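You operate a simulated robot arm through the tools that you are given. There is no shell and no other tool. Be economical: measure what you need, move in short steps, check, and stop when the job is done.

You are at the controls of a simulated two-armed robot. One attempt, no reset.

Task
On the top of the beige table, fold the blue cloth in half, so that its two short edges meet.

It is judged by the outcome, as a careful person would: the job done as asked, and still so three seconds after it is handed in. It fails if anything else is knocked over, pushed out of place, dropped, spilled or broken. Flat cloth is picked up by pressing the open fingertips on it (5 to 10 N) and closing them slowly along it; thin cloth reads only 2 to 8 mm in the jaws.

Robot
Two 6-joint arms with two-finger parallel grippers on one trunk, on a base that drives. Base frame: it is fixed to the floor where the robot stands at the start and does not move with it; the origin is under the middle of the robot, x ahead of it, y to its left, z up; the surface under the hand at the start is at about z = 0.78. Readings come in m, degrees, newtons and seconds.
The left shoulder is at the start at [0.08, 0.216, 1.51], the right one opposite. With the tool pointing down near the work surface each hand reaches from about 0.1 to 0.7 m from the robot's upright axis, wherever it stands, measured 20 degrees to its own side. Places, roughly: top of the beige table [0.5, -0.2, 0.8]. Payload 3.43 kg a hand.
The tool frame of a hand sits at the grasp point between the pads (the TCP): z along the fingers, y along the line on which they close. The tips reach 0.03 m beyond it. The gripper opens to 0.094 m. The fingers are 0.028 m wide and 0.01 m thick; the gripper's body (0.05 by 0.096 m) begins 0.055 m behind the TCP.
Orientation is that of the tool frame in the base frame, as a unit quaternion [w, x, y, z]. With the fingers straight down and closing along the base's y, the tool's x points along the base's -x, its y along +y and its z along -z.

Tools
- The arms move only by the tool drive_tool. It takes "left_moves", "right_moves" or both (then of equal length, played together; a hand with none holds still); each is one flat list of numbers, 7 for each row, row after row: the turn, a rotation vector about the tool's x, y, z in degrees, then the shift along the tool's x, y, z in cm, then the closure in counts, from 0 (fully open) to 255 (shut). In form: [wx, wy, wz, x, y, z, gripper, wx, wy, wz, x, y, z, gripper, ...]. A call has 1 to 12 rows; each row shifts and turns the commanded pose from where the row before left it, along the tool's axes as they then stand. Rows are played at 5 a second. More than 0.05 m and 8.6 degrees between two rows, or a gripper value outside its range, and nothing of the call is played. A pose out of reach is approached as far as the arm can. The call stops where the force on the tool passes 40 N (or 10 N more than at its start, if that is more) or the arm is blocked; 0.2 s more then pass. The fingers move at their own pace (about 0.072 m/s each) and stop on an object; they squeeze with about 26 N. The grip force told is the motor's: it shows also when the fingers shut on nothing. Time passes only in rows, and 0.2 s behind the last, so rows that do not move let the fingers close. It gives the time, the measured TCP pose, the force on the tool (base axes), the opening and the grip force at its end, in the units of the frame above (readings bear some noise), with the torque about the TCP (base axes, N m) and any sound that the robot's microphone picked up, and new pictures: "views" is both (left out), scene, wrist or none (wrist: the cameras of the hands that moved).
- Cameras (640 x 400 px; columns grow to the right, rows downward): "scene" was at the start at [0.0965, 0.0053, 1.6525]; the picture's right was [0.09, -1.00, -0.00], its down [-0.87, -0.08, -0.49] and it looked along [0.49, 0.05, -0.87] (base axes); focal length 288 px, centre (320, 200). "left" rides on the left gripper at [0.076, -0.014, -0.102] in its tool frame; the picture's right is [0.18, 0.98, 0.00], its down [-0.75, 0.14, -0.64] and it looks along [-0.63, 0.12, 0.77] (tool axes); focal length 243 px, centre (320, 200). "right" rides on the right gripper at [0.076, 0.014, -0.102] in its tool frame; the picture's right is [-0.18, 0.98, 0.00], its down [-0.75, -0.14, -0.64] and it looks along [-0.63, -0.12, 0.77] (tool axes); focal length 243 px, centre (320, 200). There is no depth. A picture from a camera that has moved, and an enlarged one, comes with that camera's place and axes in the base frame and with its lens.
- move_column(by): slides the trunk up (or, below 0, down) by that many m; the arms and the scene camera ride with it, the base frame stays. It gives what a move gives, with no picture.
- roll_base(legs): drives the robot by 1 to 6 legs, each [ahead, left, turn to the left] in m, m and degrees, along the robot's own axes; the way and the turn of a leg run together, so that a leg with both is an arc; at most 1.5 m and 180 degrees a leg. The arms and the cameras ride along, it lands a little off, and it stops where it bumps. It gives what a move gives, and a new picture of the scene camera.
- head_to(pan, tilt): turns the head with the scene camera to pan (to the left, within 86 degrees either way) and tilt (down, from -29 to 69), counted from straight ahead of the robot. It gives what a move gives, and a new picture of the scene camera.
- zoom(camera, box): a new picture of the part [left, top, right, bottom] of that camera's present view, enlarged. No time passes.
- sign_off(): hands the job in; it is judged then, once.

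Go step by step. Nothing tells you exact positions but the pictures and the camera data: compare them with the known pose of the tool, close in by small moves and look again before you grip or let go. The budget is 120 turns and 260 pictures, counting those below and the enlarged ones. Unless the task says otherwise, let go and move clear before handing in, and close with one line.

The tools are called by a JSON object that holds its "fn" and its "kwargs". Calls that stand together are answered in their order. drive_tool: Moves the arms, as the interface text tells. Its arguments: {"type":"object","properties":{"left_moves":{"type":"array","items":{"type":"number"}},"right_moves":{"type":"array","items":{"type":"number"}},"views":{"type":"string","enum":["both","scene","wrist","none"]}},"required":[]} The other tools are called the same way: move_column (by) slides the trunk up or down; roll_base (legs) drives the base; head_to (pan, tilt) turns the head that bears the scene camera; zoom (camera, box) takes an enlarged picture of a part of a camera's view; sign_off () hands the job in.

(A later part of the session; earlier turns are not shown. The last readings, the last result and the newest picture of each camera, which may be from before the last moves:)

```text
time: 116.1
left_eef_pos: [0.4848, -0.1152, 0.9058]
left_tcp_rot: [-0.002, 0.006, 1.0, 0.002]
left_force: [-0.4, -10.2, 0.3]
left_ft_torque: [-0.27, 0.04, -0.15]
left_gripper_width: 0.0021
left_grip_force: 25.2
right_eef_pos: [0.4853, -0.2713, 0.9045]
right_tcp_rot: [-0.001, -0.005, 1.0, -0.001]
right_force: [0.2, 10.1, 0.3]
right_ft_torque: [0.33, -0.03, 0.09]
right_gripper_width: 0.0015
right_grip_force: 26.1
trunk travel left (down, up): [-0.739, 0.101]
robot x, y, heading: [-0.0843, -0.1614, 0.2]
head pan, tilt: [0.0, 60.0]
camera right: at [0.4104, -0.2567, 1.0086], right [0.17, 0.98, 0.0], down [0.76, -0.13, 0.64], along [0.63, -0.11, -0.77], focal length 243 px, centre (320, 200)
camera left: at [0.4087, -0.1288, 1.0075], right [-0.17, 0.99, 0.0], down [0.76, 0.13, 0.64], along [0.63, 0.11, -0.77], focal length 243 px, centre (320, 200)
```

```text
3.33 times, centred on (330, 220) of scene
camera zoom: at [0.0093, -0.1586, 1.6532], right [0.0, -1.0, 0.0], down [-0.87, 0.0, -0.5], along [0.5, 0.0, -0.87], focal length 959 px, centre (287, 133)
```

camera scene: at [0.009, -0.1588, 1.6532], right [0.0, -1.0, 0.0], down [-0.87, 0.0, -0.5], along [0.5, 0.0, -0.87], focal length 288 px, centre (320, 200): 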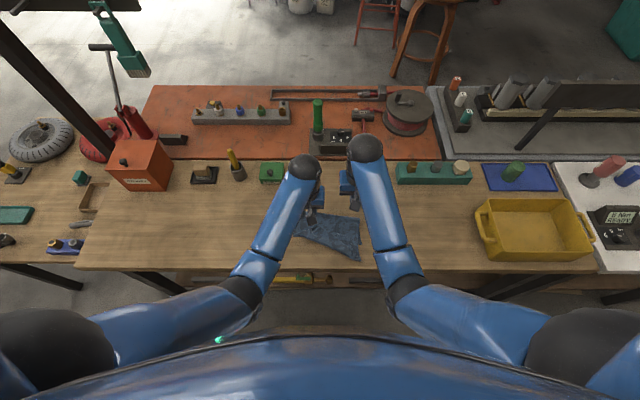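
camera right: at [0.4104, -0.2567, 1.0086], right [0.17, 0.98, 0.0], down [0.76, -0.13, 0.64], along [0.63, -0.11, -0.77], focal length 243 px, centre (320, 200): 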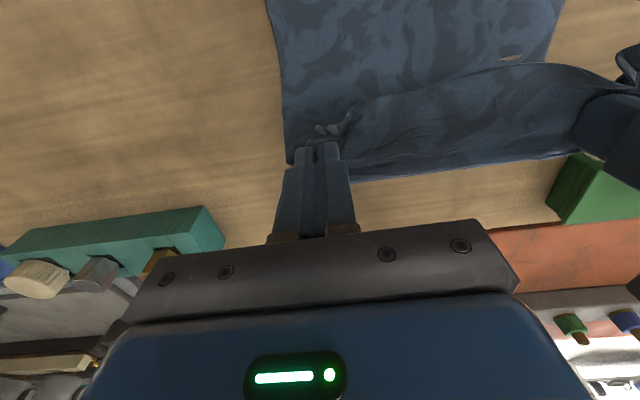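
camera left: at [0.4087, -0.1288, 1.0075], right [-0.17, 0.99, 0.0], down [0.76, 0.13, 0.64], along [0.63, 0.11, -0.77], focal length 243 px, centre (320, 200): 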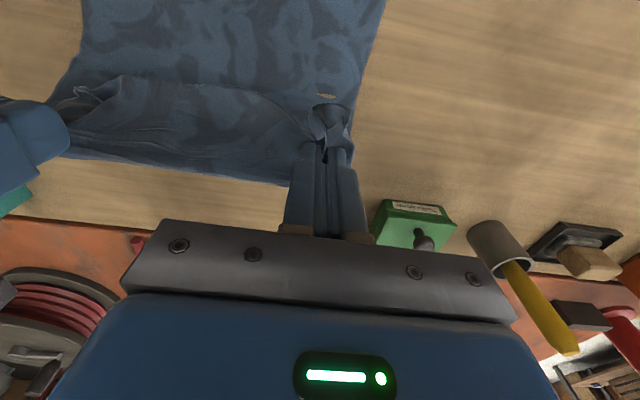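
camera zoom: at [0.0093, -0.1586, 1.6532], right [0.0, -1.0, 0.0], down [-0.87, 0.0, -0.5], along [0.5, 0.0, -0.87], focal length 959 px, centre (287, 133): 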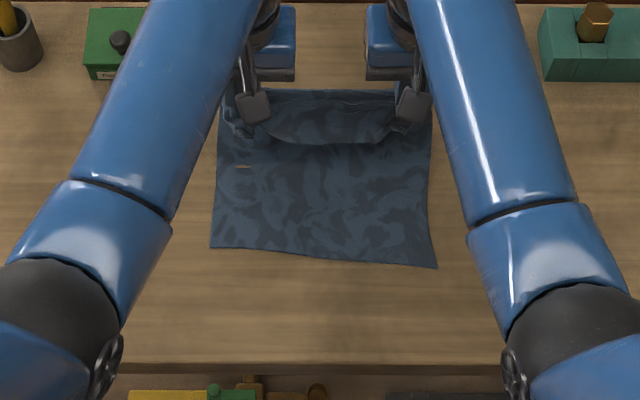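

This is what I wanted: the edge faces me and the slack loops outward beyond the fold line. I'll ease the side tension and lay it down toward the near edge.

{"fn": "drive_tool", "kwargs": {"left_moves": [0, 0, 0, 3.0, -0.2, 1.0, 255, 0, 0, 0, 2.5, -0.1, 2.5, 255, 0, 0, 0, 1.8, 0, 2.5, 255, 0, 0, 0, 1.2, 0, 2.0, 255, 0, 0, 0, 0, 0, 0, 255], "right_moves": [0, 0, 0, 3.5, 0.2, 1.0, 255, 0, 0, 0, 3.0, 0.1, 2.5, 255, 0, 0, 0, 2.3, 0, 2.5, 255, 0, 0, 0, 1.4, 0, 2.0, 255, 0, 0, 0, 0, 0, 0, 255], "views": "wrist"}}

{"fn": "zoom", "kwargs": {"camera": "scene", "box": [250, 160, 410, 280]}}

```text
time: 117.3
left_eef_pos: [0.3987, -0.1177, 0.8246]
left_tcp_rot: [-0.002, 0.006, 1.0, 0.001]
left_force: [-0.2, -4.4, -0.1]
left_ft_torque: [-0.11, 0.03, -0.09]
left_gripper_width: 0.0022
left_grip_force: 26.4
right_eef_pos: [0.3808, -0.267, 0.8237]
right_tcp_rot: [-0.001, -0.005, 1.0, -0.002]
right_force: [1.5, 4.2, -0.5]
right_ft_torque: [0.17, -0.07, 0.01]
right_gripper_width: 0.0014
right_grip_force: 25.9
trunk travel left (down, up): [-0.739, 0.101]
robot x, y, heading: [-0.0856, -0.1572, 0.4]
head pan, tilt: [0.0, 60.0]
camera right: at [0.3075, -0.253, 0.9279], right [0.17, 0.98, 0.0], down [0.76, -0.13, 0.64], along [0.63, -0.11, -0.77], focal length 243 px, centre (320, 200)
camera left: at [0.3239, -0.1307, 0.9277], right [-0.17, 0.99, 0.0], down [0.76, 0.13, 0.64], along [0.63, 0.11, -0.77], focal length 243 px, centre (320, 200)
```

right: 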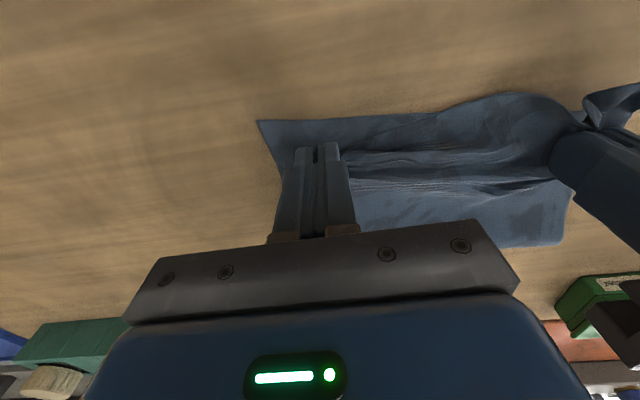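
left: 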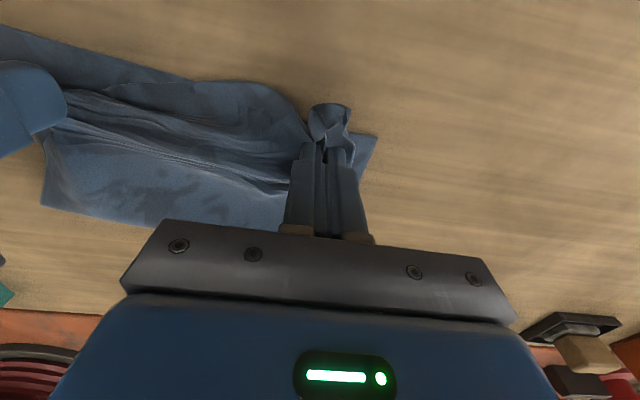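

```text
3.33 times, centred on (330, 220) of scene
camera zoom: at [0.0099, -0.1586, 1.6532], right [0.0, -1.0, 0.0], down [-0.87, 0.0, -0.5], along [0.5, 0.0, -0.87], focal length 959 px, centre (287, 133)
```

zoom: 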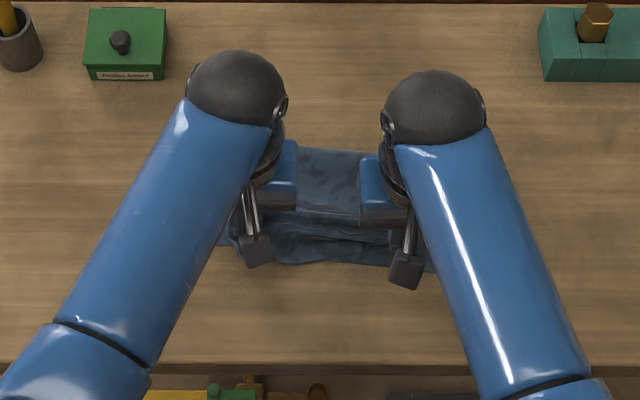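

The fold is at x≈0.485 and the edges nearly meet. I'll nudge the right hand 1 cm toward me and the left 0.6 cm away, and lower to the table.

{"fn": "drive_tool", "kwargs": {"left_moves": [0, 0, 0, -0.6, 0, 0.2, 255, 0, 0, 0, 0, 0.1, 0.6, 255, 0, 0, 0, 0, 0, 0, 255], "right_moves": [0, 0, 0, 1.0, 0, 0.2, 255, 0, 0, 0, 0, -0.1, 0.6, 255, 0, 0, 0, 0, 0, 0, 255], "views": "wrist"}}

```text
time: 118.1
left_eef_pos: [0.4054, -0.1163, 0.8177]
left_tcp_rot: [-0.002, 0.008, 1.0, 0.001]
left_force: [-3.1, -11.6, -0.8]
left_ft_torque: [-0.31, 0.1, -0.22]
left_gripper_width: 0.0024
left_grip_force: 26.3
right_eef_pos: [0.3723, -0.2683, 0.8173]
right_tcp_rot: [-0.001, -0.005, 1.0, 0.0]
right_force: [3.2, 11.2, 2.4]
right_ft_torque: [0.33, -0.11, 0.06]
right_gripper_width: 0.0011
right_grip_force: 25.8
trunk travel left (down, up): [-0.739, 0.101]
robot x, y, heading: [-0.0839, -0.1529, 0.2]
head pan, tilt: [0.0, 60.0]
camera right: at [0.2977, -0.2539, 0.9209], right [0.17, 0.98, 0.0], down [0.76, -0.13, 0.64], along [0.63, -0.11, -0.77], focal length 243 px, centre (320, 200)
camera left: at [0.3299, -0.1296, 0.9196], right [-0.17, 0.99, 0.0], down [0.76, 0.13, 0.64], along [0.63, 0.11, -0.77], focal length 243 px, centre (320, 200)
```

right: 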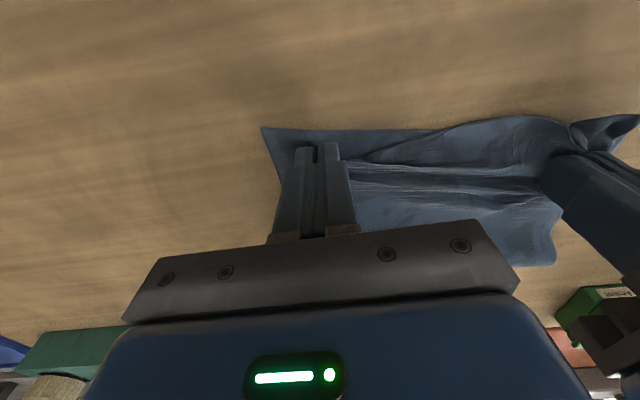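
left: 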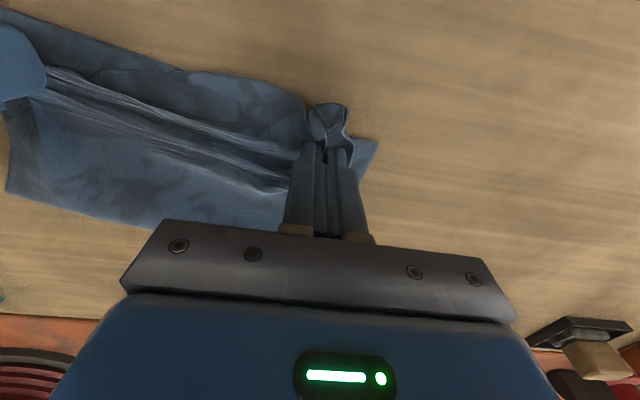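

The layers line up along the near edge. I'll ease the tension, set down and release, then rise.

{"fn": "drive_tool", "kwargs": {"left_moves": [0, 0, 0, 0, -0.3, 0.3, 255, 0, 0, 0, 0, 0, 0, 240, 0, 0, 0, 0, 0, 0, 220, 0, 0, 0, 0, 0, 0, 200, 0, 0, 0, 0, 0, -1, 190, 0, 0, 0, 0, 0, -3, 190, 0, 0, 0, 0, 0, -4, 190, 0, 0, 0, 0, 3, -3, 190, 0, 0, 0, 0, 4, 0, 190, 0, 0, 0, 0, 4, 0, 190], "right_moves": [0, 0, 0, 0, 0.3, 0.3, 255, 0, 0, 0, 0, 0, 0, 240, 0, 0, 0, 0, 0, 0, 220, 0, 0, 0, 0, 0, 0, 200, 0, 0, 0, 0, 0, -1, 190, 0, 0, 0, 0, 0, -3, 190, 0, 0, 0, 0, 0, -4, 190, 0, 0, 0, 0, -3, -3, 190, 0, 0, 0, 0, -4, 0, 190, 0, 0, 0, 0, -4, 0, 190], "views": "wrist"}}

{"fn": "zoom", "kwargs": {"camera": "scene", "box": [260, 170, 400, 275]}}

```text
time: 120.3
left_eef_pos: [0.4066, -0.0081, 0.9237]
left_tcp_rot: [-0.002, 0.007, 1.0, 0.001]
left_force: [0.5, -0.8, -1.4]
left_ft_torque: [-0.01, -0.03, -0.04]
left_gripper_width: 0.024
left_grip_force: 0.0
right_eef_pos: [0.3721, -0.3762, 0.9259]
right_tcp_rot: [-0.002, -0.005, 1.0, -0.001]
right_force: [0.3, 0.3, 0.5]
right_ft_torque: [-0.02, 0.01, -0.02]
right_gripper_width: 0.024
right_grip_force: 0.1
trunk travel left (down, up): [-0.739, 0.101]
robot x, y, heading: [-0.0876, -0.1572, 0.3]
head pan, tilt: [0.0, 60.0]
camera right: at [0.2979, -0.3621, 1.0293], right [0.17, 0.98, 0.0], down [0.76, -0.13, 0.64], along [0.63, -0.11, -0.77], focal length 243 px, centre (320, 200)
camera left: at [0.331, -0.0213, 1.0263], right [-0.17, 0.99, 0.0], down [0.76, 0.13, 0.64], along [0.63, 0.11, -0.77], focal length 243 px, centre (320, 200)
```

right: 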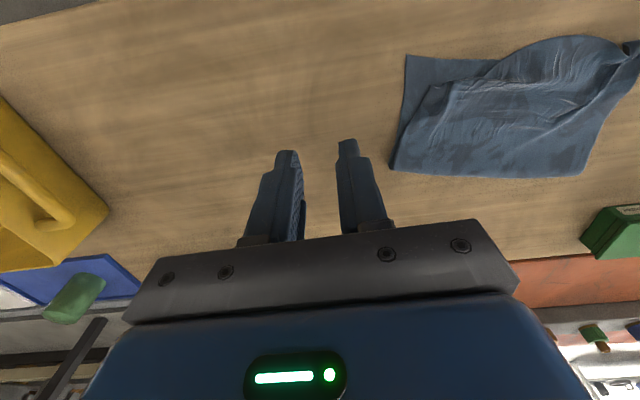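
left: 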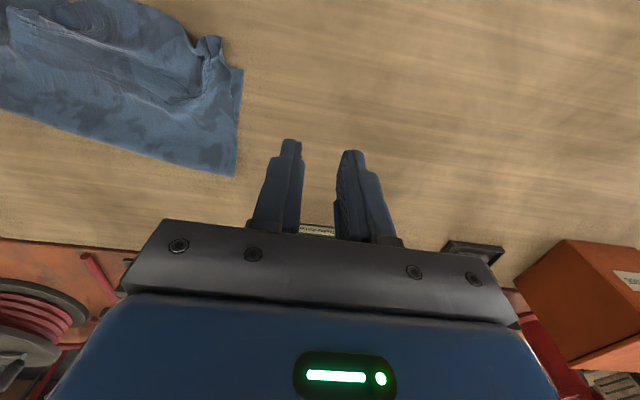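

```text
3.81 times, centred on (330, 222) of scene
camera zoom: at [0.0102, -0.1585, 1.6531], right [0.0, -1.0, 0.0], down [-0.87, 0.0, -0.5], along [0.5, 0.0, -0.87], focal length 1096 px, centre (282, 114)
```

zoom: 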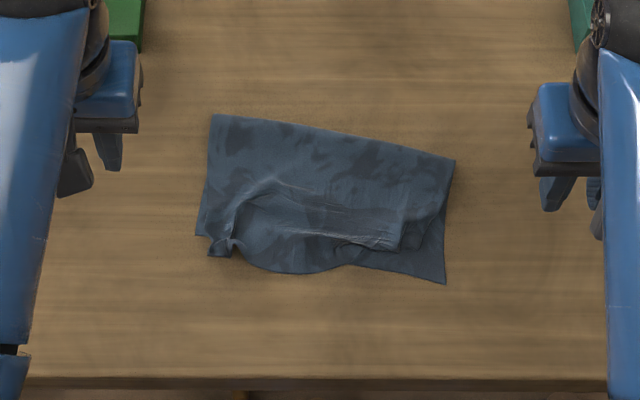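

Very close to a good fold. The whole cloth is turned about 11°, but the fold and near edge are parallel. The top right corner falls about 4 cm short, so I'll look at it.

{"fn": "zoom", "kwargs": {"camera": "right", "box": [370, 20, 640, 190]}}

{"fn": "zoom", "kwargs": {"camera": "scene", "box": [295, 190, 365, 250]}}

```text
2.35 times, centred on (505, 105) of right
camera zoom: at [0.2979, -0.3621, 1.0293], right [0.17, 0.98, 0.0], down [0.76, -0.13, 0.64], along [0.63, -0.11, -0.77], focal length 571 px, centre (-115, 424)
```

zoom: 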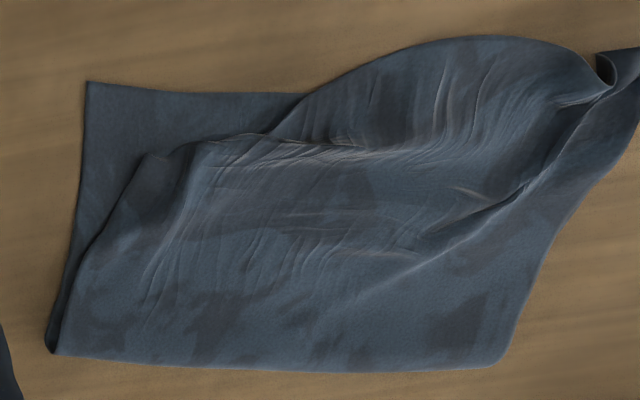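

```text
6.67 times, centred on (330, 220) of scene
camera zoom: at [0.0102, -0.1585, 1.6531], right [0.0, -1.0, 0.0], down [-0.87, 0.0, -0.5], along [0.5, 0.0, -0.87], focal length 1918 px, centre (253, 67)
```

zoom: 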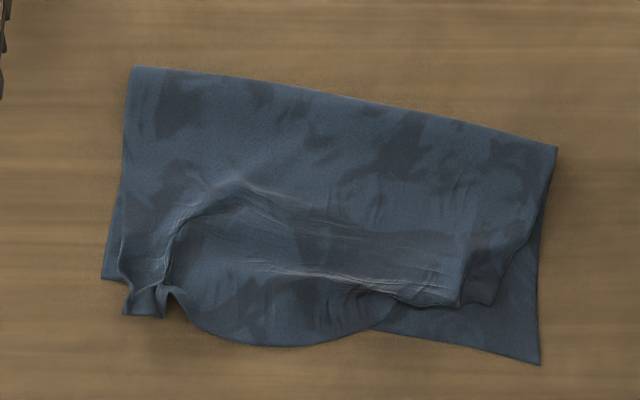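

The top right corner is at (0.378, −0.274) and should be at (0.347, −0.297); there is slack in wrinkles. I'll re-grip that corner of the top layer with the right hand and pull it out.

{"fn": "drive_tool", "kwargs": {"right_moves": [0, 0, 0, -1, 4, 0, 195, 0, 0, 0, -1, 4, 0, 195, 0, 0, 0, 0, 3.8, 2, 195, 0, 0, 0, 0, 0, 4, 195, 0, 0, 0, 0, 0, 3.8, 195, 0, 0, 0, 0, 0, 0, 195], "views": "wrist"}}

```text
time: 121.7
left_eef_pos: [0.4076, -0.0077, 0.9233]
left_tcp_rot: [-0.002, 0.006, 1.0, 0.0]
left_force: [0.0, 1.6, -0.2]
left_ft_torque: [0.02, 0.0, -0.01]
left_gripper_width: 0.024
left_grip_force: 0.0
right_eef_pos: [0.3915, -0.2571, 0.8267]
right_tcp_rot: [-0.002, -0.005, 1.0, 0.0]
right_force: [-0.3, 0.3, 0.2]
right_ft_torque: [-0.01, 0.04, -0.02]
right_gripper_width: 0.0218
right_grip_force: 0.1
trunk travel left (down, up): [-0.739, 0.101]
robot x, y, heading: [-0.0869, -0.1583, 0.6]
head pan, tilt: [0.0, 60.0]
camera right: at [0.3166, -0.2434, 0.9297], right [0.17, 0.98, 0.0], down [0.76, -0.13, 0.64], along [0.63, -0.11, -0.77], focal length 243 px, centre (320, 200)
```

right: 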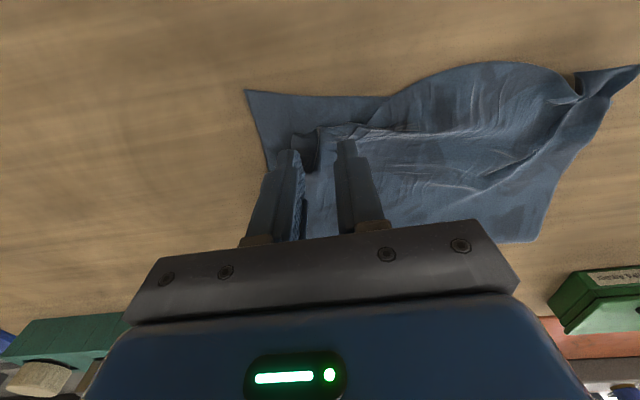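

The old pinch ridge is between the fingers. Close lightly, lift a little, and pull toward the corner.

{"fn": "drive_tool", "kwargs": {"right_moves": [0, 0, 0, 0, 0, 0.6, 195, 0, 0, 0, 0, 0, 0.4, 195, 0, 0, 0, 0, 0, 0.1, 205, 0, 0, 0, 0, 0, 0, 215, 0, 0, 0, 0, 0, 0, 225, 0, 0, 0, 0, 0, 0, 235, 0, 0, 0, 0, 0, 0, 255, 0, 0, 0, 0, 0, 0, 255, 0, 0, 0, 0.5, -0.3, -1.5, 255, 0, 0, 0, 1.2, -0.8, -0.5, 255, 0, 0, 0, 1.3, -0.9, 0, 255, 0, 0, 0, 0, 0, 0, 255], "views": "wrist"}}

{"fn": "zoom", "kwargs": {"camera": "scene", "box": [260, 170, 400, 275]}}

```text
time: 124.3
left_eef_pos: [0.4064, -0.008, 0.9239]
left_tcp_rot: [-0.002, 0.006, 1.0, 0.001]
left_force: [0.2, 0.4, 0.0]
left_ft_torque: [0.0, 0.0, 0.0]
left_gripper_width: 0.024
left_grip_force: 0.0
right_eef_pos: [0.3642, -0.2771, 0.8358]
right_tcp_rot: [-0.002, -0.005, 1.0, -0.001]
right_force: [0.1, -0.1, -1.3]
right_ft_torque: [0.01, -0.02, -0.01]
right_gripper_width: 0.0018
right_grip_force: 26.3
trunk travel left (down, up): [-0.739, 0.101]
robot x, y, heading: [-0.0867, -0.1565, 0.1]
head pan, tilt: [0.0, 60.0]
camera right: at [0.2877, -0.2627, 0.9393], right [0.17, 0.98, 0.0], down [0.76, -0.13, 0.64], along [0.63, -0.11, -0.77], focal length 243 px, centre (320, 200)
```

right: 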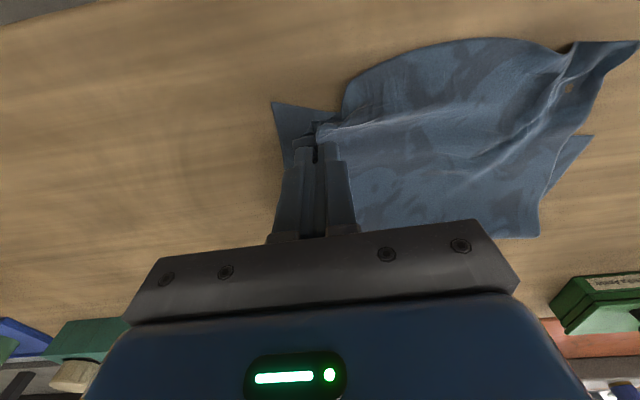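

```text
3.81 times, centred on (330, 222) of scene
camera zoom: at [0.0106, -0.1584, 1.6531], right [0.0, -1.0, 0.0], down [-0.87, 0.0, -0.5], along [0.5, 0.0, -0.87], focal length 1096 px, centre (282, 114)
```

zoom: 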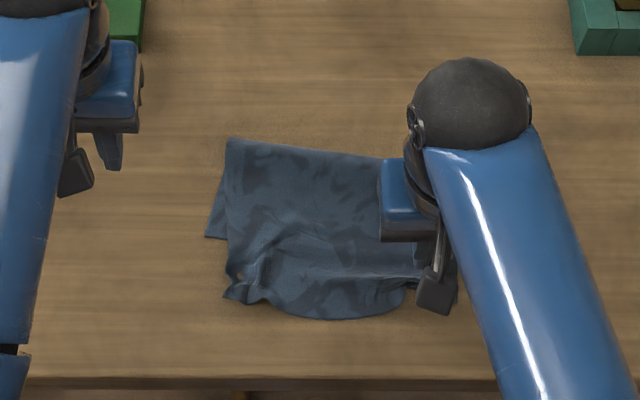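

The top sheet rolled along as a whole; the right corner is now about right, but the left has come too far toward me. I'll hold the right corner down in place and re-grip the left corner.

{"fn": "drive_tool", "kwargs": {"left_moves": [0, 0, 0, 1.8, -4, 0, 195, 0, 0, 0, 1.8, -4, 0, 195, 0, 0, 0, 1.8, -3.6, 2, 195, 0, 0, 0, 0, 0, 4, 195, 0, 0, 0, 0, 0, 3.3, 195, 0, 0, 0, 0, 0, 0, 195], "right_moves": [0, 0, 0, 0.2, -0.5, 1, 255, 0, 0, 0, 0.1, -0.3, 0.9, 255, 0, 0, 0, 0, 0, 0.2, 255, 0, 0, 0, 0, 0, 0, 255, 0, 0, 0, 0, 0, 0, 255, 0, 0, 0, 0, 0, 0, 255], "views": "wrist"}}

```text
time: 125.7
left_eef_pos: [0.3491, -0.1243, 0.8302]
left_tcp_rot: [-0.001, 0.006, 1.0, 0.001]
left_force: [-0.1, -0.9, -0.7]
left_ft_torque: [0.02, 0.01, 0.04]
left_gripper_width: 0.0219
left_grip_force: 0.1
right_eef_pos: [0.3592, -0.2854, 0.8153]
right_tcp_rot: [-0.002, -0.005, 1.0, -0.001]
right_force: [0.3, 0.2, 2.4]
right_ft_torque: [-0.07, 0.08, 0.01]
right_gripper_width: 0.0017
right_grip_force: 25.8
trunk travel left (down, up): [-0.739, 0.101]
robot x, y, heading: [-0.0849, -0.159, 0.6]
head pan, tilt: [0.0, 60.0]
camera right: at [0.2843, -0.2709, 0.9185], right [0.17, 0.98, 0.0], down [0.76, -0.13, 0.64], along [0.63, -0.11, -0.77], focal length 243 px, centre (320, 200)
camera left: at [0.2734, -0.138, 0.9327], right [-0.17, 0.99, 0.0], down [0.76, 0.13, 0.64], along [0.63, 0.11, -0.77], focal length 243 px, centre (320, 200)
```

right: 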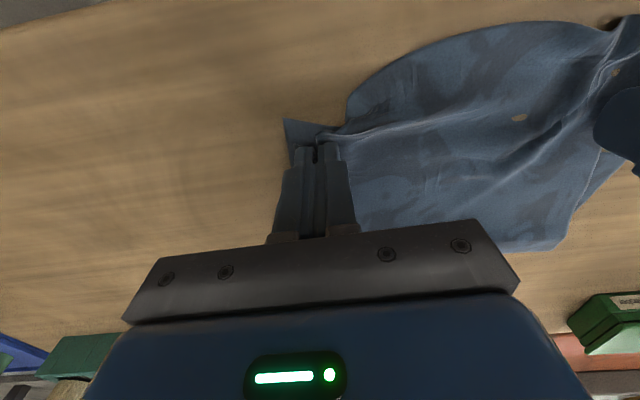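
left: 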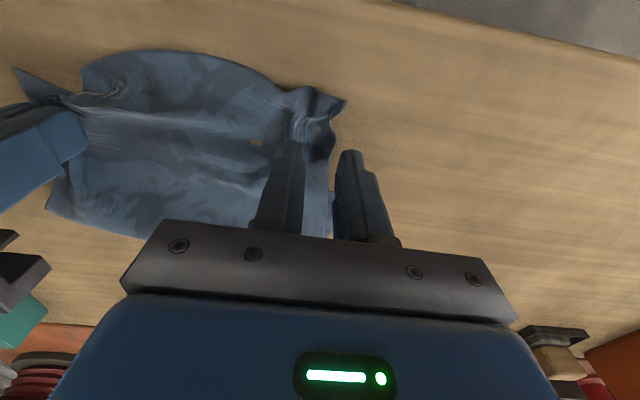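

The right corner now sits on the lower corner. I'll shift the left hand 9 mm inward onto the cloth and grip its corner with a smaller opening.

{"fn": "drive_tool", "kwargs": {"left_moves": [0, 0, 0, 0.8, -0.9, 0.4, 208, 0, 0, 0, 0, 0, 0.7, 208, 0, 0, 0, 0, 0, 0.5, 208, 0, 0, 0, 0, 0, 0.25, 208, 0, 0, 0, 0, 0, 0, 216, 0, 0, 0, 0, 0, 0, 224, 0, 0, 0, 0, 0, 0, 232, 0, 0, 0, 0, 0, 0, 240, 0, 0, 0, 0, 0, 0, 255, 0, 0, 0, 0, 0, 0, 255], "views": "wrist"}}

```text
time: 127.9
left_eef_pos: [0.3425, -0.1332, 0.8133]
left_tcp_rot: [-0.001, 0.006, 1.0, 0.001]
left_force: [1.4, -0.2, 6.7]
left_ft_torque: [-0.07, -0.03, 0.01]
left_gripper_width: 0.002
left_grip_force: 26.1
right_eef_pos: [0.3593, -0.2837, 0.8147]
right_tcp_rot: [-0.002, -0.006, 1.0, -0.001]
right_force: [0.1, 0.2, 2.7]
right_ft_torque: [0.0, 0.03, -0.02]
right_gripper_width: 0.0018
right_grip_force: 25.7
trunk travel left (down, up): [-0.739, 0.101]
robot x, y, heading: [-0.0878, -0.1573, 0.9]
head pan, tilt: [0.0, 60.0]
camera left: at [0.2665, -0.1472, 0.9155], right [-0.17, 0.99, 0.0], down [0.76, 0.13, 0.64], along [0.63, 0.11, -0.77], focal length 243 px, centre (320, 200)
```

left: 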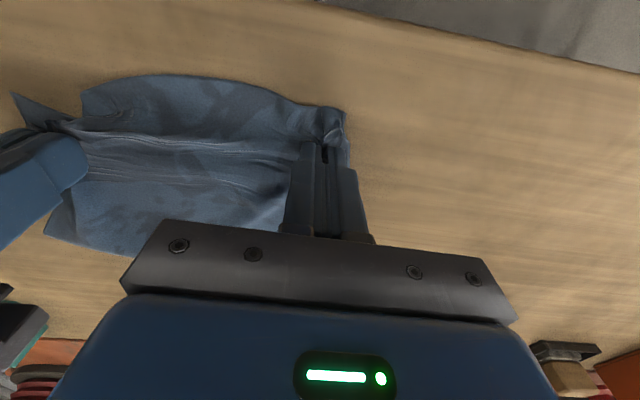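

Gripped. I'll lift the left corner, carry it out past its target so the slack goes to the fold, spreading it left.

{"fn": "drive_tool", "kwargs": {"left_moves": [0, 0, 0, -2.5, 0.3, -3, 255, 0, 0, 0, -3.5, 0.5, -2.5, 255, 0, 0, 0, -3.5, 0.5, -1, 255, 0, 0, 0, -2, 0.5, 0, 255, 0, 0, 0, 0, 0, 0, 255], "views": "none"}}

{"fn": "zoom", "kwargs": {"camera": "scene", "box": [260, 170, 400, 275]}}

```text
time: 129.1
left_eef_pos: [0.4578, -0.1165, 0.8788]
left_tcp_rot: [-0.001, 0.006, 1.0, 0.001]
left_force: [0.4, -0.5, -0.3]
left_ft_torque: [0.0, 0.0, 0.01]
left_gripper_width: 0.0001
left_grip_force: 26.3
right_eef_pos: [0.3585, -0.2852, 0.8147]
right_tcp_rot: [-0.001, -0.005, 1.0, 0.0]
right_force: [0.9, 0.6, 2.3]
right_ft_torque: [-0.01, 0.02, 0.02]
right_gripper_width: 0.0014
right_grip_force: 26.1
trunk travel left (down, up): [-0.739, 0.101]
robot x, y, heading: [-0.0891, -0.1581, 0.3]
head pan, tilt: [0.0, 60.0]
```

```text
3.81 times, centred on (330, 222) of scene
camera zoom: at [0.0097, -0.1587, 1.6532], right [0.0, -1.0, 0.0], down [-0.87, 0.0, -0.5], along [0.5, 0.0, -0.87], focal length 1096 px, centre (282, 114)
```

zoom: 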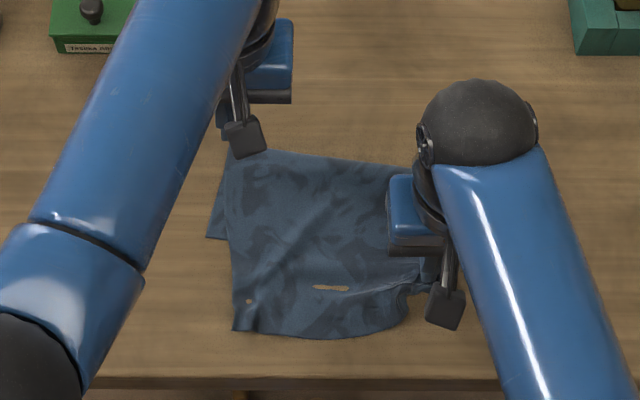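

The left grip slipped. The cloth is still flat with the left corner at (0.305, −0.120), so I'll go back and take a firmer bite.

{"fn": "drive_tool", "kwargs": {"left_moves": [0, 0, 0, 4.3, -0.7, 0, 195, 0, 0, 0, 4.3, -0.7, 0, 195, 0, 0, 0, 4.3, -0.6, 1.5, 195, 0, 0, 0, 0, 0, 3.6, 195, 0, 0, 0, 0, 0, 0, 195], "views": "wrist"}}

```text
time: 130.3
left_eef_pos: [0.3262, -0.1345, 0.826]
left_tcp_rot: [-0.001, 0.006, 1.0, 0.001]
left_force: [0.2, 0.1, 0.5]
left_ft_torque: [-0.02, 0.01, 0.01]
left_gripper_width: 0.0223
left_grip_force: 0.0
right_eef_pos: [0.3596, -0.2847, 0.8148]
right_tcp_rot: [-0.001, -0.005, 1.0, -0.001]
right_force: [0.3, -0.3, 0.9]
right_ft_torque: [-0.02, 0.02, 0.0]
right_gripper_width: 0.0018
right_grip_force: 26.2
trunk travel left (down, up): [-0.739, 0.101]
robot x, y, heading: [-0.0876, -0.16, 0.4]
head pan, tilt: [0.0, 60.0]
camera left: at [0.2521, -0.1487, 0.9284], right [-0.17, 0.99, 0.0], down [0.76, 0.13, 0.64], along [0.63, 0.11, -0.77], focal length 243 px, centre (320, 200)
```

left: 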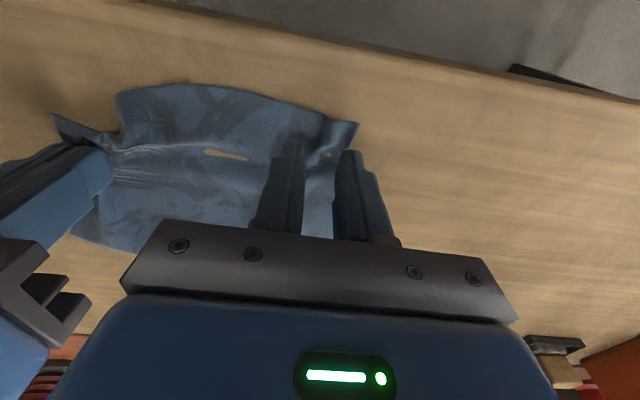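

{"fn": "drive_tool", "kwargs": {"left_moves": [0, 0, 0, 0.3, -0.6, 0.7, 195, 0, 0, 0, 0, 0, 0.6, 195, 0, 0, 0, 0, 0, 0.3, 195, 0, 0, 0, 0, 0, 0, 203, 0, 0, 0, 0, 0, 0, 211, 0, 0, 0, 0, 0, 0, 219, 0, 0, 0, 0, 0, 0, 227, 0, 0, 0, 0, 0, 0, 235, 0, 0, 0, 0, 0, 0, 243, 0, 0, 0, 0, 0, 0, 255, 0, 0, 0, 0, 0, 0, 255], "views": "none"}}

{"fn": "drive_tool", "kwargs": {"left_moves": [0, 0, 0, -1, 0, -2, 255, 0, 0, 0, -2, 0.2, -3, 255, 0, 0, 0, 0, 0, 0, 255], "views": "wrist"}}

```text
time: 132.7
left_eef_pos: [0.3248, -0.1412, 0.8113]
left_tcp_rot: [-0.002, 0.006, 1.0, 0.001]
left_force: [0.2, 0.2, 0.2]
left_ft_torque: [-0.01, 0.01, 0.0]
left_gripper_width: 0.0019
left_grip_force: 26.1
right_eef_pos: [0.3587, -0.2853, 0.8158]
right_tcp_rot: [-0.001, -0.006, 1.0, -0.002]
right_force: [-0.8, -1.3, 1.6]
right_ft_torque: [0.01, 0.01, -0.01]
right_gripper_width: 0.0021
right_grip_force: 26.1
trunk travel left (down, up): [-0.739, 0.101]
robot x, y, heading: [-0.0824, -0.1602, 0.2]
head pan, tilt: [0.0, 60.0]
```

```text
time: 133.5
left_eef_pos: [0.3552, -0.1404, 0.8627]
left_tcp_rot: [-0.002, 0.007, 1.0, 0.001]
left_force: [-0.3, -3.7, -1.4]
left_ft_torque: [-0.09, 0.09, -0.08]
left_gripper_width: 0.0017
left_grip_force: 26.0
right_eef_pos: [0.3599, -0.2851, 0.8148]
right_tcp_rot: [-0.002, -0.005, 1.0, 0.0]
right_force: [0.4, 3.5, 2.4]
right_ft_torque: [0.11, 0.02, -0.05]
right_gripper_width: 0.0018
right_grip_force: 26.1
trunk travel left (down, up): [-0.739, 0.101]
robot x, y, heading: [-0.0882, -0.1566, 0.4]
head pan, tilt: [0.0, 60.0]
camera left: at [0.2805, -0.1533, 0.9653], right [-0.17, 0.99, 0.0], down [0.76, 0.13, 0.64], along [0.63, 0.11, -0.77], focal length 243 px, centre (320, 200)
```

left: 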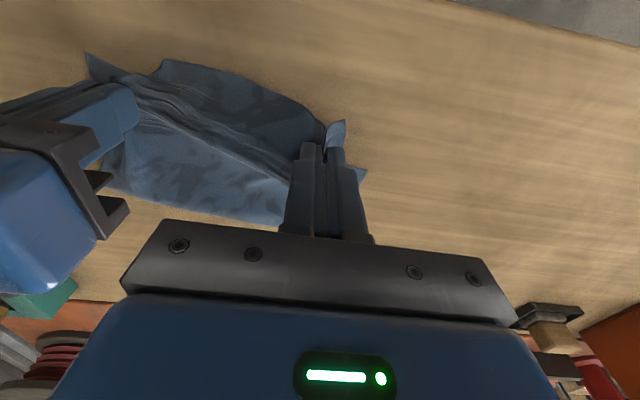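

Firm now. With both corners held in their natural orientation, I'll repeat the lift-and-lay: over the fold line, then down with each corner at its own target along the near edge.

{"fn": "drive_tool", "kwargs": {"left_moves": [0, 0, 0, -3.2, 0.7, -2, 255, 0, 0, 0, -3.2, 0.7, -1.3, 255, 0, 0, 0, -3.3, 0.7, -1, 255, 0, 0, 0, -3.3, 0.7, 0, 255, 0, 0, 0, 0, 0, 0, 255, 0, 0, 0, 2.8, 0, 1, 255, 0, 0, 0, 2.3, 0, 2.5, 255, 0, 0, 0, 1.6, 0, 2.6, 255, 0, 0, 0, 0.9, 0, 2.2, 255, 0, 0, 0, 0, 0, 0, 255], "right_moves": [0, 0, 0, -3.1, 0.5, -3, 255, 0, 0, 0, -3.1, 0.5, -3, 255, 0, 0, 0, -3.1, 0.5, -2, 255, 0, 0, 0, -3.2, 0.6, -1, 255, 0, 0, 0, 0, 0, 0, 255, 0, 0, 0, 4, 0, 1, 255, 0, 0, 0, 3.5, 0, 2.5, 255, 0, 0, 0, 2.6, 0, 2.6, 255, 0, 0, 0, 1.6, 0, 2.2, 255, 0, 0, 0, 0, 0, 0, 255], "views": "wrist"}}

{"fn": "zoom", "kwargs": {"camera": "scene", "box": [260, 170, 400, 275]}}

```text
time: 135.7
left_eef_pos: [0.4108, -0.1131, 0.8212]
left_tcp_rot: [-0.001, 0.007, 1.0, 0.001]
left_force: [-4.7, -8.7, -0.2]
left_ft_torque: [-0.28, 0.15, -0.14]
left_gripper_width: 0.0017
left_grip_force: 25.8
right_eef_pos: [0.3677, -0.2615, 0.8218]
right_tcp_rot: [-0.001, -0.005, 1.0, -0.001]
right_force: [4.5, 9.8, -0.1]
right_ft_torque: [0.32, -0.16, -0.15]
right_gripper_width: 0.0023
right_grip_force: 25.9
trunk travel left (down, up): [-0.739, 0.101]
robot x, y, heading: [-0.0871, -0.157, 0.2]
head pan, tilt: [0.0, 60.0]
camera right: at [0.2918, -0.2484, 0.925], right [0.17, 0.98, 0.0], down [0.76, -0.13, 0.64], along [0.63, -0.11, -0.77], focal length 243 px, centre (320, 200)
camera left: at [0.335, -0.1261, 0.9239], right [-0.17, 0.99, 0.0], down [0.76, 0.13, 0.64], along [0.63, 0.11, -0.77], focal length 243 px, centre (320, 200)
```

right: 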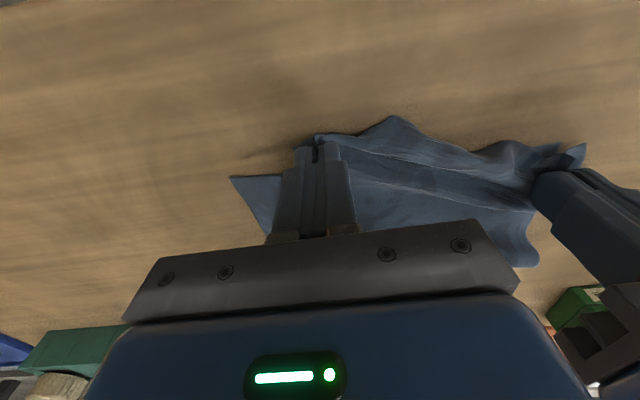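
left: 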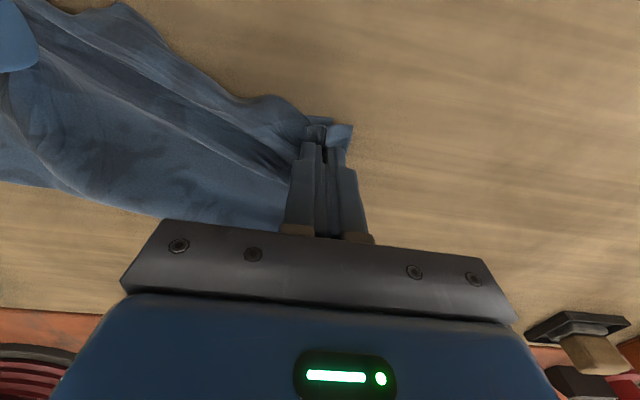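

```text
3.81 times, centred on (330, 222) of scene
camera zoom: at [0.0101, -0.1585, 1.6532], right [0.0, -1.0, 0.0], down [-0.87, 0.0, -0.5], along [0.5, 0.0, -0.87], focal length 1096 px, centre (282, 114)
```

zoom: 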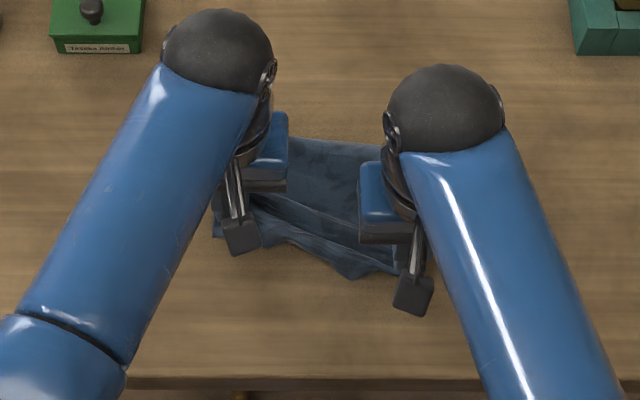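

The lower right corner has moved too, so the right grip may include the lower layer. I'll release here, spread the fingers to relax the gathers, and look from above.

{"fn": "drive_tool", "kwargs": {"left_moves": [0, 0, 0, 0, -0.3, 0.6, 255, 0, 0, 0, 0, 0, 0, 240, 0, 0, 0, 0, 0, 0, 215, 0, 0, 0, 0, 0, 0, 190, 0, 0, 0, 0, 0, -1, 190, 0, 0, 0, 0, 0, -3, 190, 0, 0, 0, 0, 0, -4, 190, 0, 0, 0, 0, 3, -3, 190, 0, 0, 0, 0, 4, 0, 190, 0, 0, 0, 0, 4, 0, 190], "right_moves": [0, 0, 0, 0, 0.3, 0.6, 255, 0, 0, 0, 0, 0, 0, 240, 0, 0, 0, 0, 0, 0, 215, 0, 0, 0, 0, 0, 0, 190, 0, 0, 0, 0, 0, -1, 190, 0, 0, 0, 0, 0, -3, 190, 0, 0, 0, 0, 0, -4, 190, 0, 0, 0, 0, -3, -3, 190, 0, 0, 0, 0, -4, 0, 190, 0, 0, 0, 0, -4, 0, 190], "views": "none"}}

{"fn": "zoom", "kwargs": {"camera": "scene", "box": [280, 185, 380, 260]}}

{"fn": "zoom", "kwargs": {"camera": "right", "box": [340, 0, 640, 200]}}

```text
time: 137.9
left_eef_pos: [0.4157, -0.0057, 0.9242]
left_tcp_rot: [-0.002, 0.005, 1.0, 0.001]
left_force: [0.1, 0.2, 0.2]
left_ft_torque: [-0.03, -0.04, 0.01]
left_gripper_width: 0.0238
left_grip_force: 0.1
right_eef_pos: [0.3696, -0.3722, 0.928]
right_tcp_rot: [-0.003, -0.005, 1.0, -0.001]
right_force: [0.3, -0.3, 0.0]
right_ft_torque: [-0.01, 0.02, 0.03]
right_gripper_width: 0.0242
right_grip_force: 0.1
trunk travel left (down, up): [-0.739, 0.101]
robot x, y, heading: [-0.0875, -0.1578, 0.5]
head pan, tilt: [0.0, 60.0]
```

```text
5.33 times, centred on (330, 222) of scene
camera zoom: at [0.0101, -0.1585, 1.6532], right [0.0, -1.0, 0.0], down [-0.87, 0.0, -0.5], along [0.5, 0.0, -0.87], focal length 1534 px, centre (267, 80)
```

zoom: 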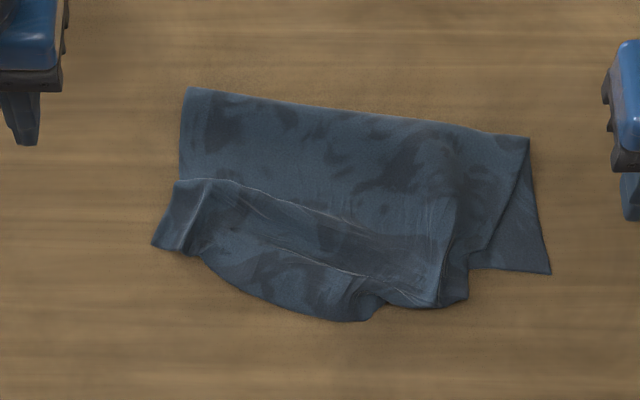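

```text
2.00 times, centred on (490, 100) of right
camera zoom: at [0.2943, -0.3575, 1.0312], right [0.17, 0.98, 0.0], down [0.76, -0.13, 0.64], along [0.63, -0.11, -0.77], focal length 485 px, centre (-20, 400)
```

zoom: 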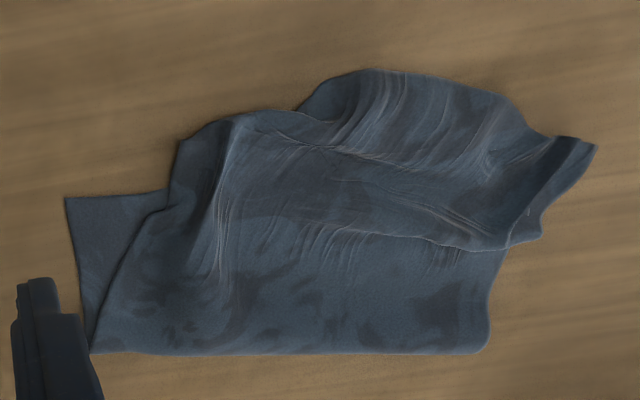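

The fold itself is good and parallel to the edges. The top edge just needs shifting: right corner by about (+1.6, −5) cm and left by (+1.9, −2) cm. I'll re-grip only the overhanging strip (single layer) at both corners.

{"fn": "drive_tool", "kwargs": {"left_moves": [0, 0, 0, 0.5, -4, 0, 203, 0, 0, 0, 0.5, -4, 2, 203, 0, 0, 0, 0.5, -2.2, 3, 203, 0, 0, 0, 0, 0, 4.5, 203, 0, 0, 0, 0, 0, 0, 203], "right_moves": [0, 0, 0, 0.1, 4, 0, 203, 0, 0, 0, 0.1, 4, 2, 203, 0, 0, 0, 0.1, 3, 3, 203, 0, 0, 0, 0, 0, 4.5, 203, 0, 0, 0, 0, 0, 0, 203], "views": "wrist"}}

```text
time: 139.1
left_eef_pos: [0.3983, -0.1074, 0.8305]
left_tcp_rot: [-0.001, 0.005, 1.0, 0.001]
left_force: [0.3, -0.3, -0.4]
left_ft_torque: [0.03, -0.01, 0.0]
left_gripper_width: 0.0194
left_grip_force: 0.1
right_eef_pos: [0.3663, -0.2597, 0.828]
right_tcp_rot: [-0.002, -0.005, 1.0, -0.001]
right_force: [-0.3, 0.2, 0.5]
right_ft_torque: [0.01, 0.05, -0.02]
right_gripper_width: 0.0194
right_grip_force: 0.0
trunk travel left (down, up): [-0.739, 0.101]
robot x, y, heading: [-0.0865, -0.1585, 0.5]
head pan, tilt: [0.0, 60.0]
camera right: at [0.291, -0.2452, 0.9318], right [0.17, 0.98, 0.0], down [0.76, -0.13, 0.64], along [0.63, -0.11, -0.77], focal length 243 px, centre (320, 200)
camera left: at [0.3222, -0.1209, 0.9324], right [-0.17, 0.99, 0.0], down [0.76, 0.13, 0.64], along [0.63, 0.11, -0.77], focal length 243 px, centre (320, 200)
```

right: 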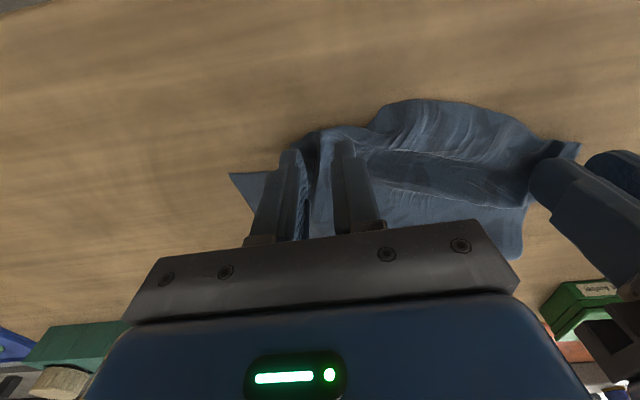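
left: 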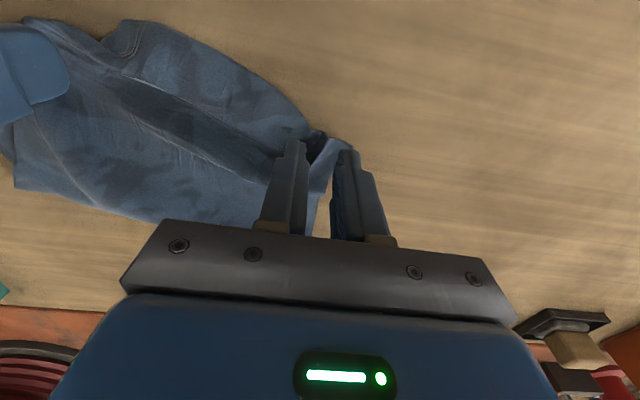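

The ridges stand between the fingers on both sides. I'll close on them slightly above the table so only the top layer is taken.

{"fn": "drive_tool", "kwargs": {"left_moves": [0, 0, 0, -0.5, 0, 0.7, 203, 0, 0, 0, 0, 0, 0.6, 203, 0, 0, 0, 0, 0, 0, 211, 0, 0, 0, 0, 0, 0, 219, 0, 0, 0, 0, 0, 0, 227, 0, 0, 0, 0, 0, 0, 235, 0, 0, 0, 0, 0, 0, 255, 0, 0, 0, 0, 0, 0, 255, 0, 0, 0, 0, 0, 0, 255, 0, 0, 0, 0, 0, -1.5, 255, 0, 0, 0, 0, 0, -1.5, 255, 0, 0, 0, 0, 0, 0, 255], "right_moves": [0, 0, 0, 0, 0, 0.6, 203, 0, 0, 0, 0, 0, 0.5, 203, 0, 0, 0, 0, 0, 0, 211, 0, 0, 0, 0, 0, 0, 219, 0, 0, 0, 0, 0, 0, 227, 0, 0, 0, 0, 0, 0, 235, 0, 0, 0, 0, 0, 0, 255, 0, 0, 0, 0, 0, 0, 255, 0, 0, 0, 0, 0, 0, 255, 0, 0, 0, 0, 0, -1.5, 255, 0, 0, 0, 0, 0, -1.5, 255, 0, 0, 0, 0, 0, 0, 255], "views": "wrist"}}

```text
time: 141.7
left_eef_pos: [0.4015, -0.1077, 0.8463]
left_tcp_rot: [-0.003, 0.006, 1.0, 0.001]
left_force: [-1.1, -2.5, -0.1]
left_ft_torque: [-0.1, 0.03, -0.03]
left_gripper_width: 0.0019
left_grip_force: 26.1
right_eef_pos: [0.3652, -0.2612, 0.8474]
right_tcp_rot: [-0.002, -0.005, 1.0, -0.001]
right_force: [0.9, 2.8, 0.4]
right_ft_torque: [0.09, 0.0, -0.02]
right_gripper_width: 0.0016
right_grip_force: 25.5
trunk travel left (down, up): [-0.739, 0.101]
robot x, y, heading: [-0.0863, -0.1583, 0.3]
head pan, tilt: [0.0, 60.0]
camera right: at [0.2902, -0.2472, 0.9524], right [0.17, 0.98, 0.0], down [0.76, -0.13, 0.64], along [0.63, -0.11, -0.77], focal length 243 px, centre (320, 200)
camera left: at [0.3258, -0.1209, 0.9498], right [-0.17, 0.99, 0.0], down [0.76, 0.13, 0.64], along [0.63, 0.11, -0.77], focal length 243 px, centre (320, 200)
```

right: 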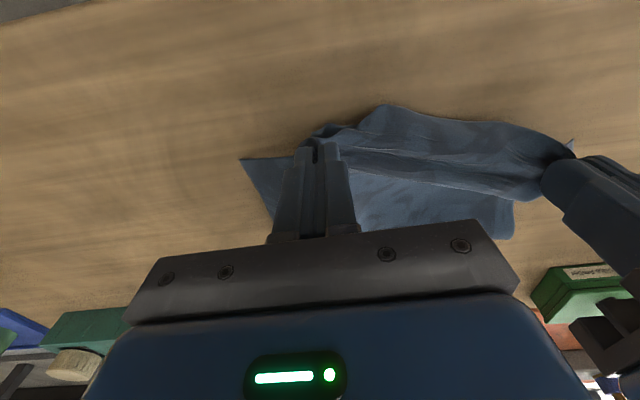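
left: 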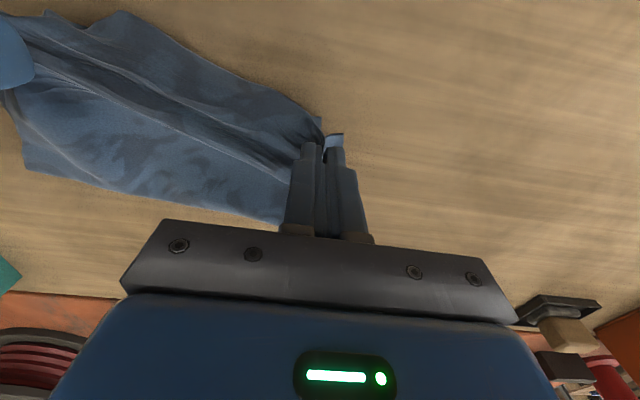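

Held, apparently only the top layer. I'll raise it over the fold line while shifting sideways, then check the lower layer.

{"fn": "drive_tool", "kwargs": {"left_moves": [0, 0, 0, -2, -0.8, -2, 255, 0, 0, 0, -2, -0.8, -2, 255, 0, 0, 0, -2.5, -1.0, -1, 255, 0, 0, 0, 0, 0, 0, 255], "right_moves": [0, 0, 0, -3.2, -0.9, -2, 255, 0, 0, 0, -3.2, -0.9, -2, 255, 0, 0, 0, -3.3, -1.1, -1, 255, 0, 0, 0, 0, 0, 0, 255], "views": "none"}}

{"fn": "zoom", "kwargs": {"camera": "scene", "box": [260, 170, 400, 275]}}

{"fn": "zoom", "kwargs": {"camera": "right", "box": [160, 0, 640, 240]}}

```text
time: 142.7
left_eef_pos: [0.4656, -0.1356, 0.8987]
left_tcp_rot: [-0.002, 0.006, 1.0, 0.001]
left_force: [-0.4, -0.7, 0.4]
left_ft_torque: [-0.05, 0.02, -0.01]
left_gripper_width: 0.0017
left_grip_force: 26.6
right_eef_pos: [0.4625, -0.2884, 0.9]
right_tcp_rot: [-0.001, -0.005, 1.0, -0.001]
right_force: [0.0, 0.7, -0.7]
right_ft_torque: [0.01, -0.01, -0.03]
right_gripper_width: 0.0019
right_grip_force: 26.3
trunk travel left (down, up): [-0.739, 0.101]
robot x, y, heading: [-0.0883, -0.1562, 0.2]
head pan, tilt: [0.0, 60.0]
```

```text
3.81 times, centred on (330, 222) of scene
camera zoom: at [0.0096, -0.1584, 1.6532], right [0.0, -1.0, 0.0], down [-0.87, 0.0, -0.5], along [0.5, 0.0, -0.87], focal length 1096 px, centre (282, 114)
```

zoom: 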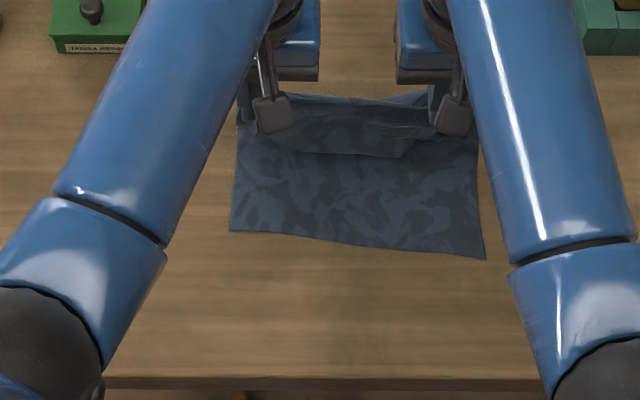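

```text
1.33 times, centred on (400, 120) of right
camera zoom: at [0.3879, -0.2745, 1.002], right [0.17, 0.98, 0.0], down [0.76, -0.13, 0.64], along [0.63, -0.11, -0.77], focal length 324 px, centre (213, 307)
```

zoom: 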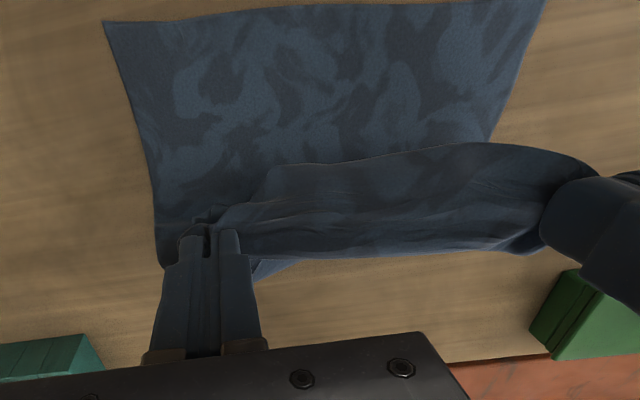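

The lower layer is flat and neat: near corners (0.395, −0.114) and (0.369, −0.333). I'll lay the top edge onto them.

{"fn": "drive_tool", "kwargs": {"left_moves": [0, 0, 0, 2.2, 0, 1, 255, 0, 0, 0, 1.8, 0, 2.4, 255, 0, 0, 0, 1.2, 0, 2.4, 255, 0, 0, 0, 0.7, 0, 2.2, 255, 0, 0, 0, 0, 0, 0, 255], "right_moves": [0, 0, 0, 3.2, -0.3, 1, 255, 0, 0, 0, 2.6, -0.3, 2.4, 255, 0, 0, 0, 1.7, -0.3, 2.4, 255, 0, 0, 0, 1.0, -0.2, 2.2, 255, 0, 0, 0, 0, 0, 0, 255], "views": "wrist"}}

```text
time: 143.9
left_eef_pos: [0.4064, -0.1342, 0.8177]
left_tcp_rot: [-0.001, 0.006, 1.0, 0.001]
left_force: [-0.8, -4.8, 1.4]
left_ft_torque: [-0.19, 0.0, -0.03]
left_gripper_width: 0.0018
left_grip_force: 25.6
right_eef_pos: [0.3771, -0.3001, 0.8173]
right_tcp_rot: [-0.001, -0.005, 1.0, 0.0]
right_force: [1.6, 5.0, 1.6]
right_ft_torque: [0.2, -0.05, -0.01]
right_gripper_width: 0.0018
right_grip_force: 26.2
trunk travel left (down, up): [-0.739, 0.101]
robot x, y, heading: [-0.0874, -0.1578, 0.5]
head pan, tilt: [0.0, 60.0]
camera right: at [0.3025, -0.286, 0.9209], right [0.17, 0.98, 0.0], down [0.76, -0.13, 0.64], along [0.63, -0.11, -0.77], focal length 243 px, centre (320, 200)
camera left: at [0.3305, -0.1479, 0.9198], right [-0.17, 0.99, 0.0], down [0.76, 0.13, 0.64], along [0.63, 0.11, -0.77], focal length 243 px, centre (320, 200)
```

right: 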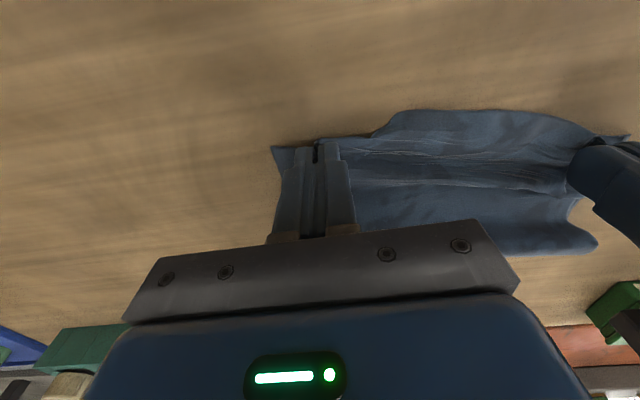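
left: 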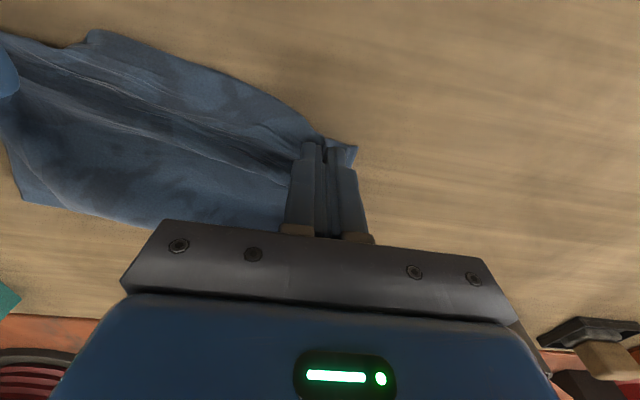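

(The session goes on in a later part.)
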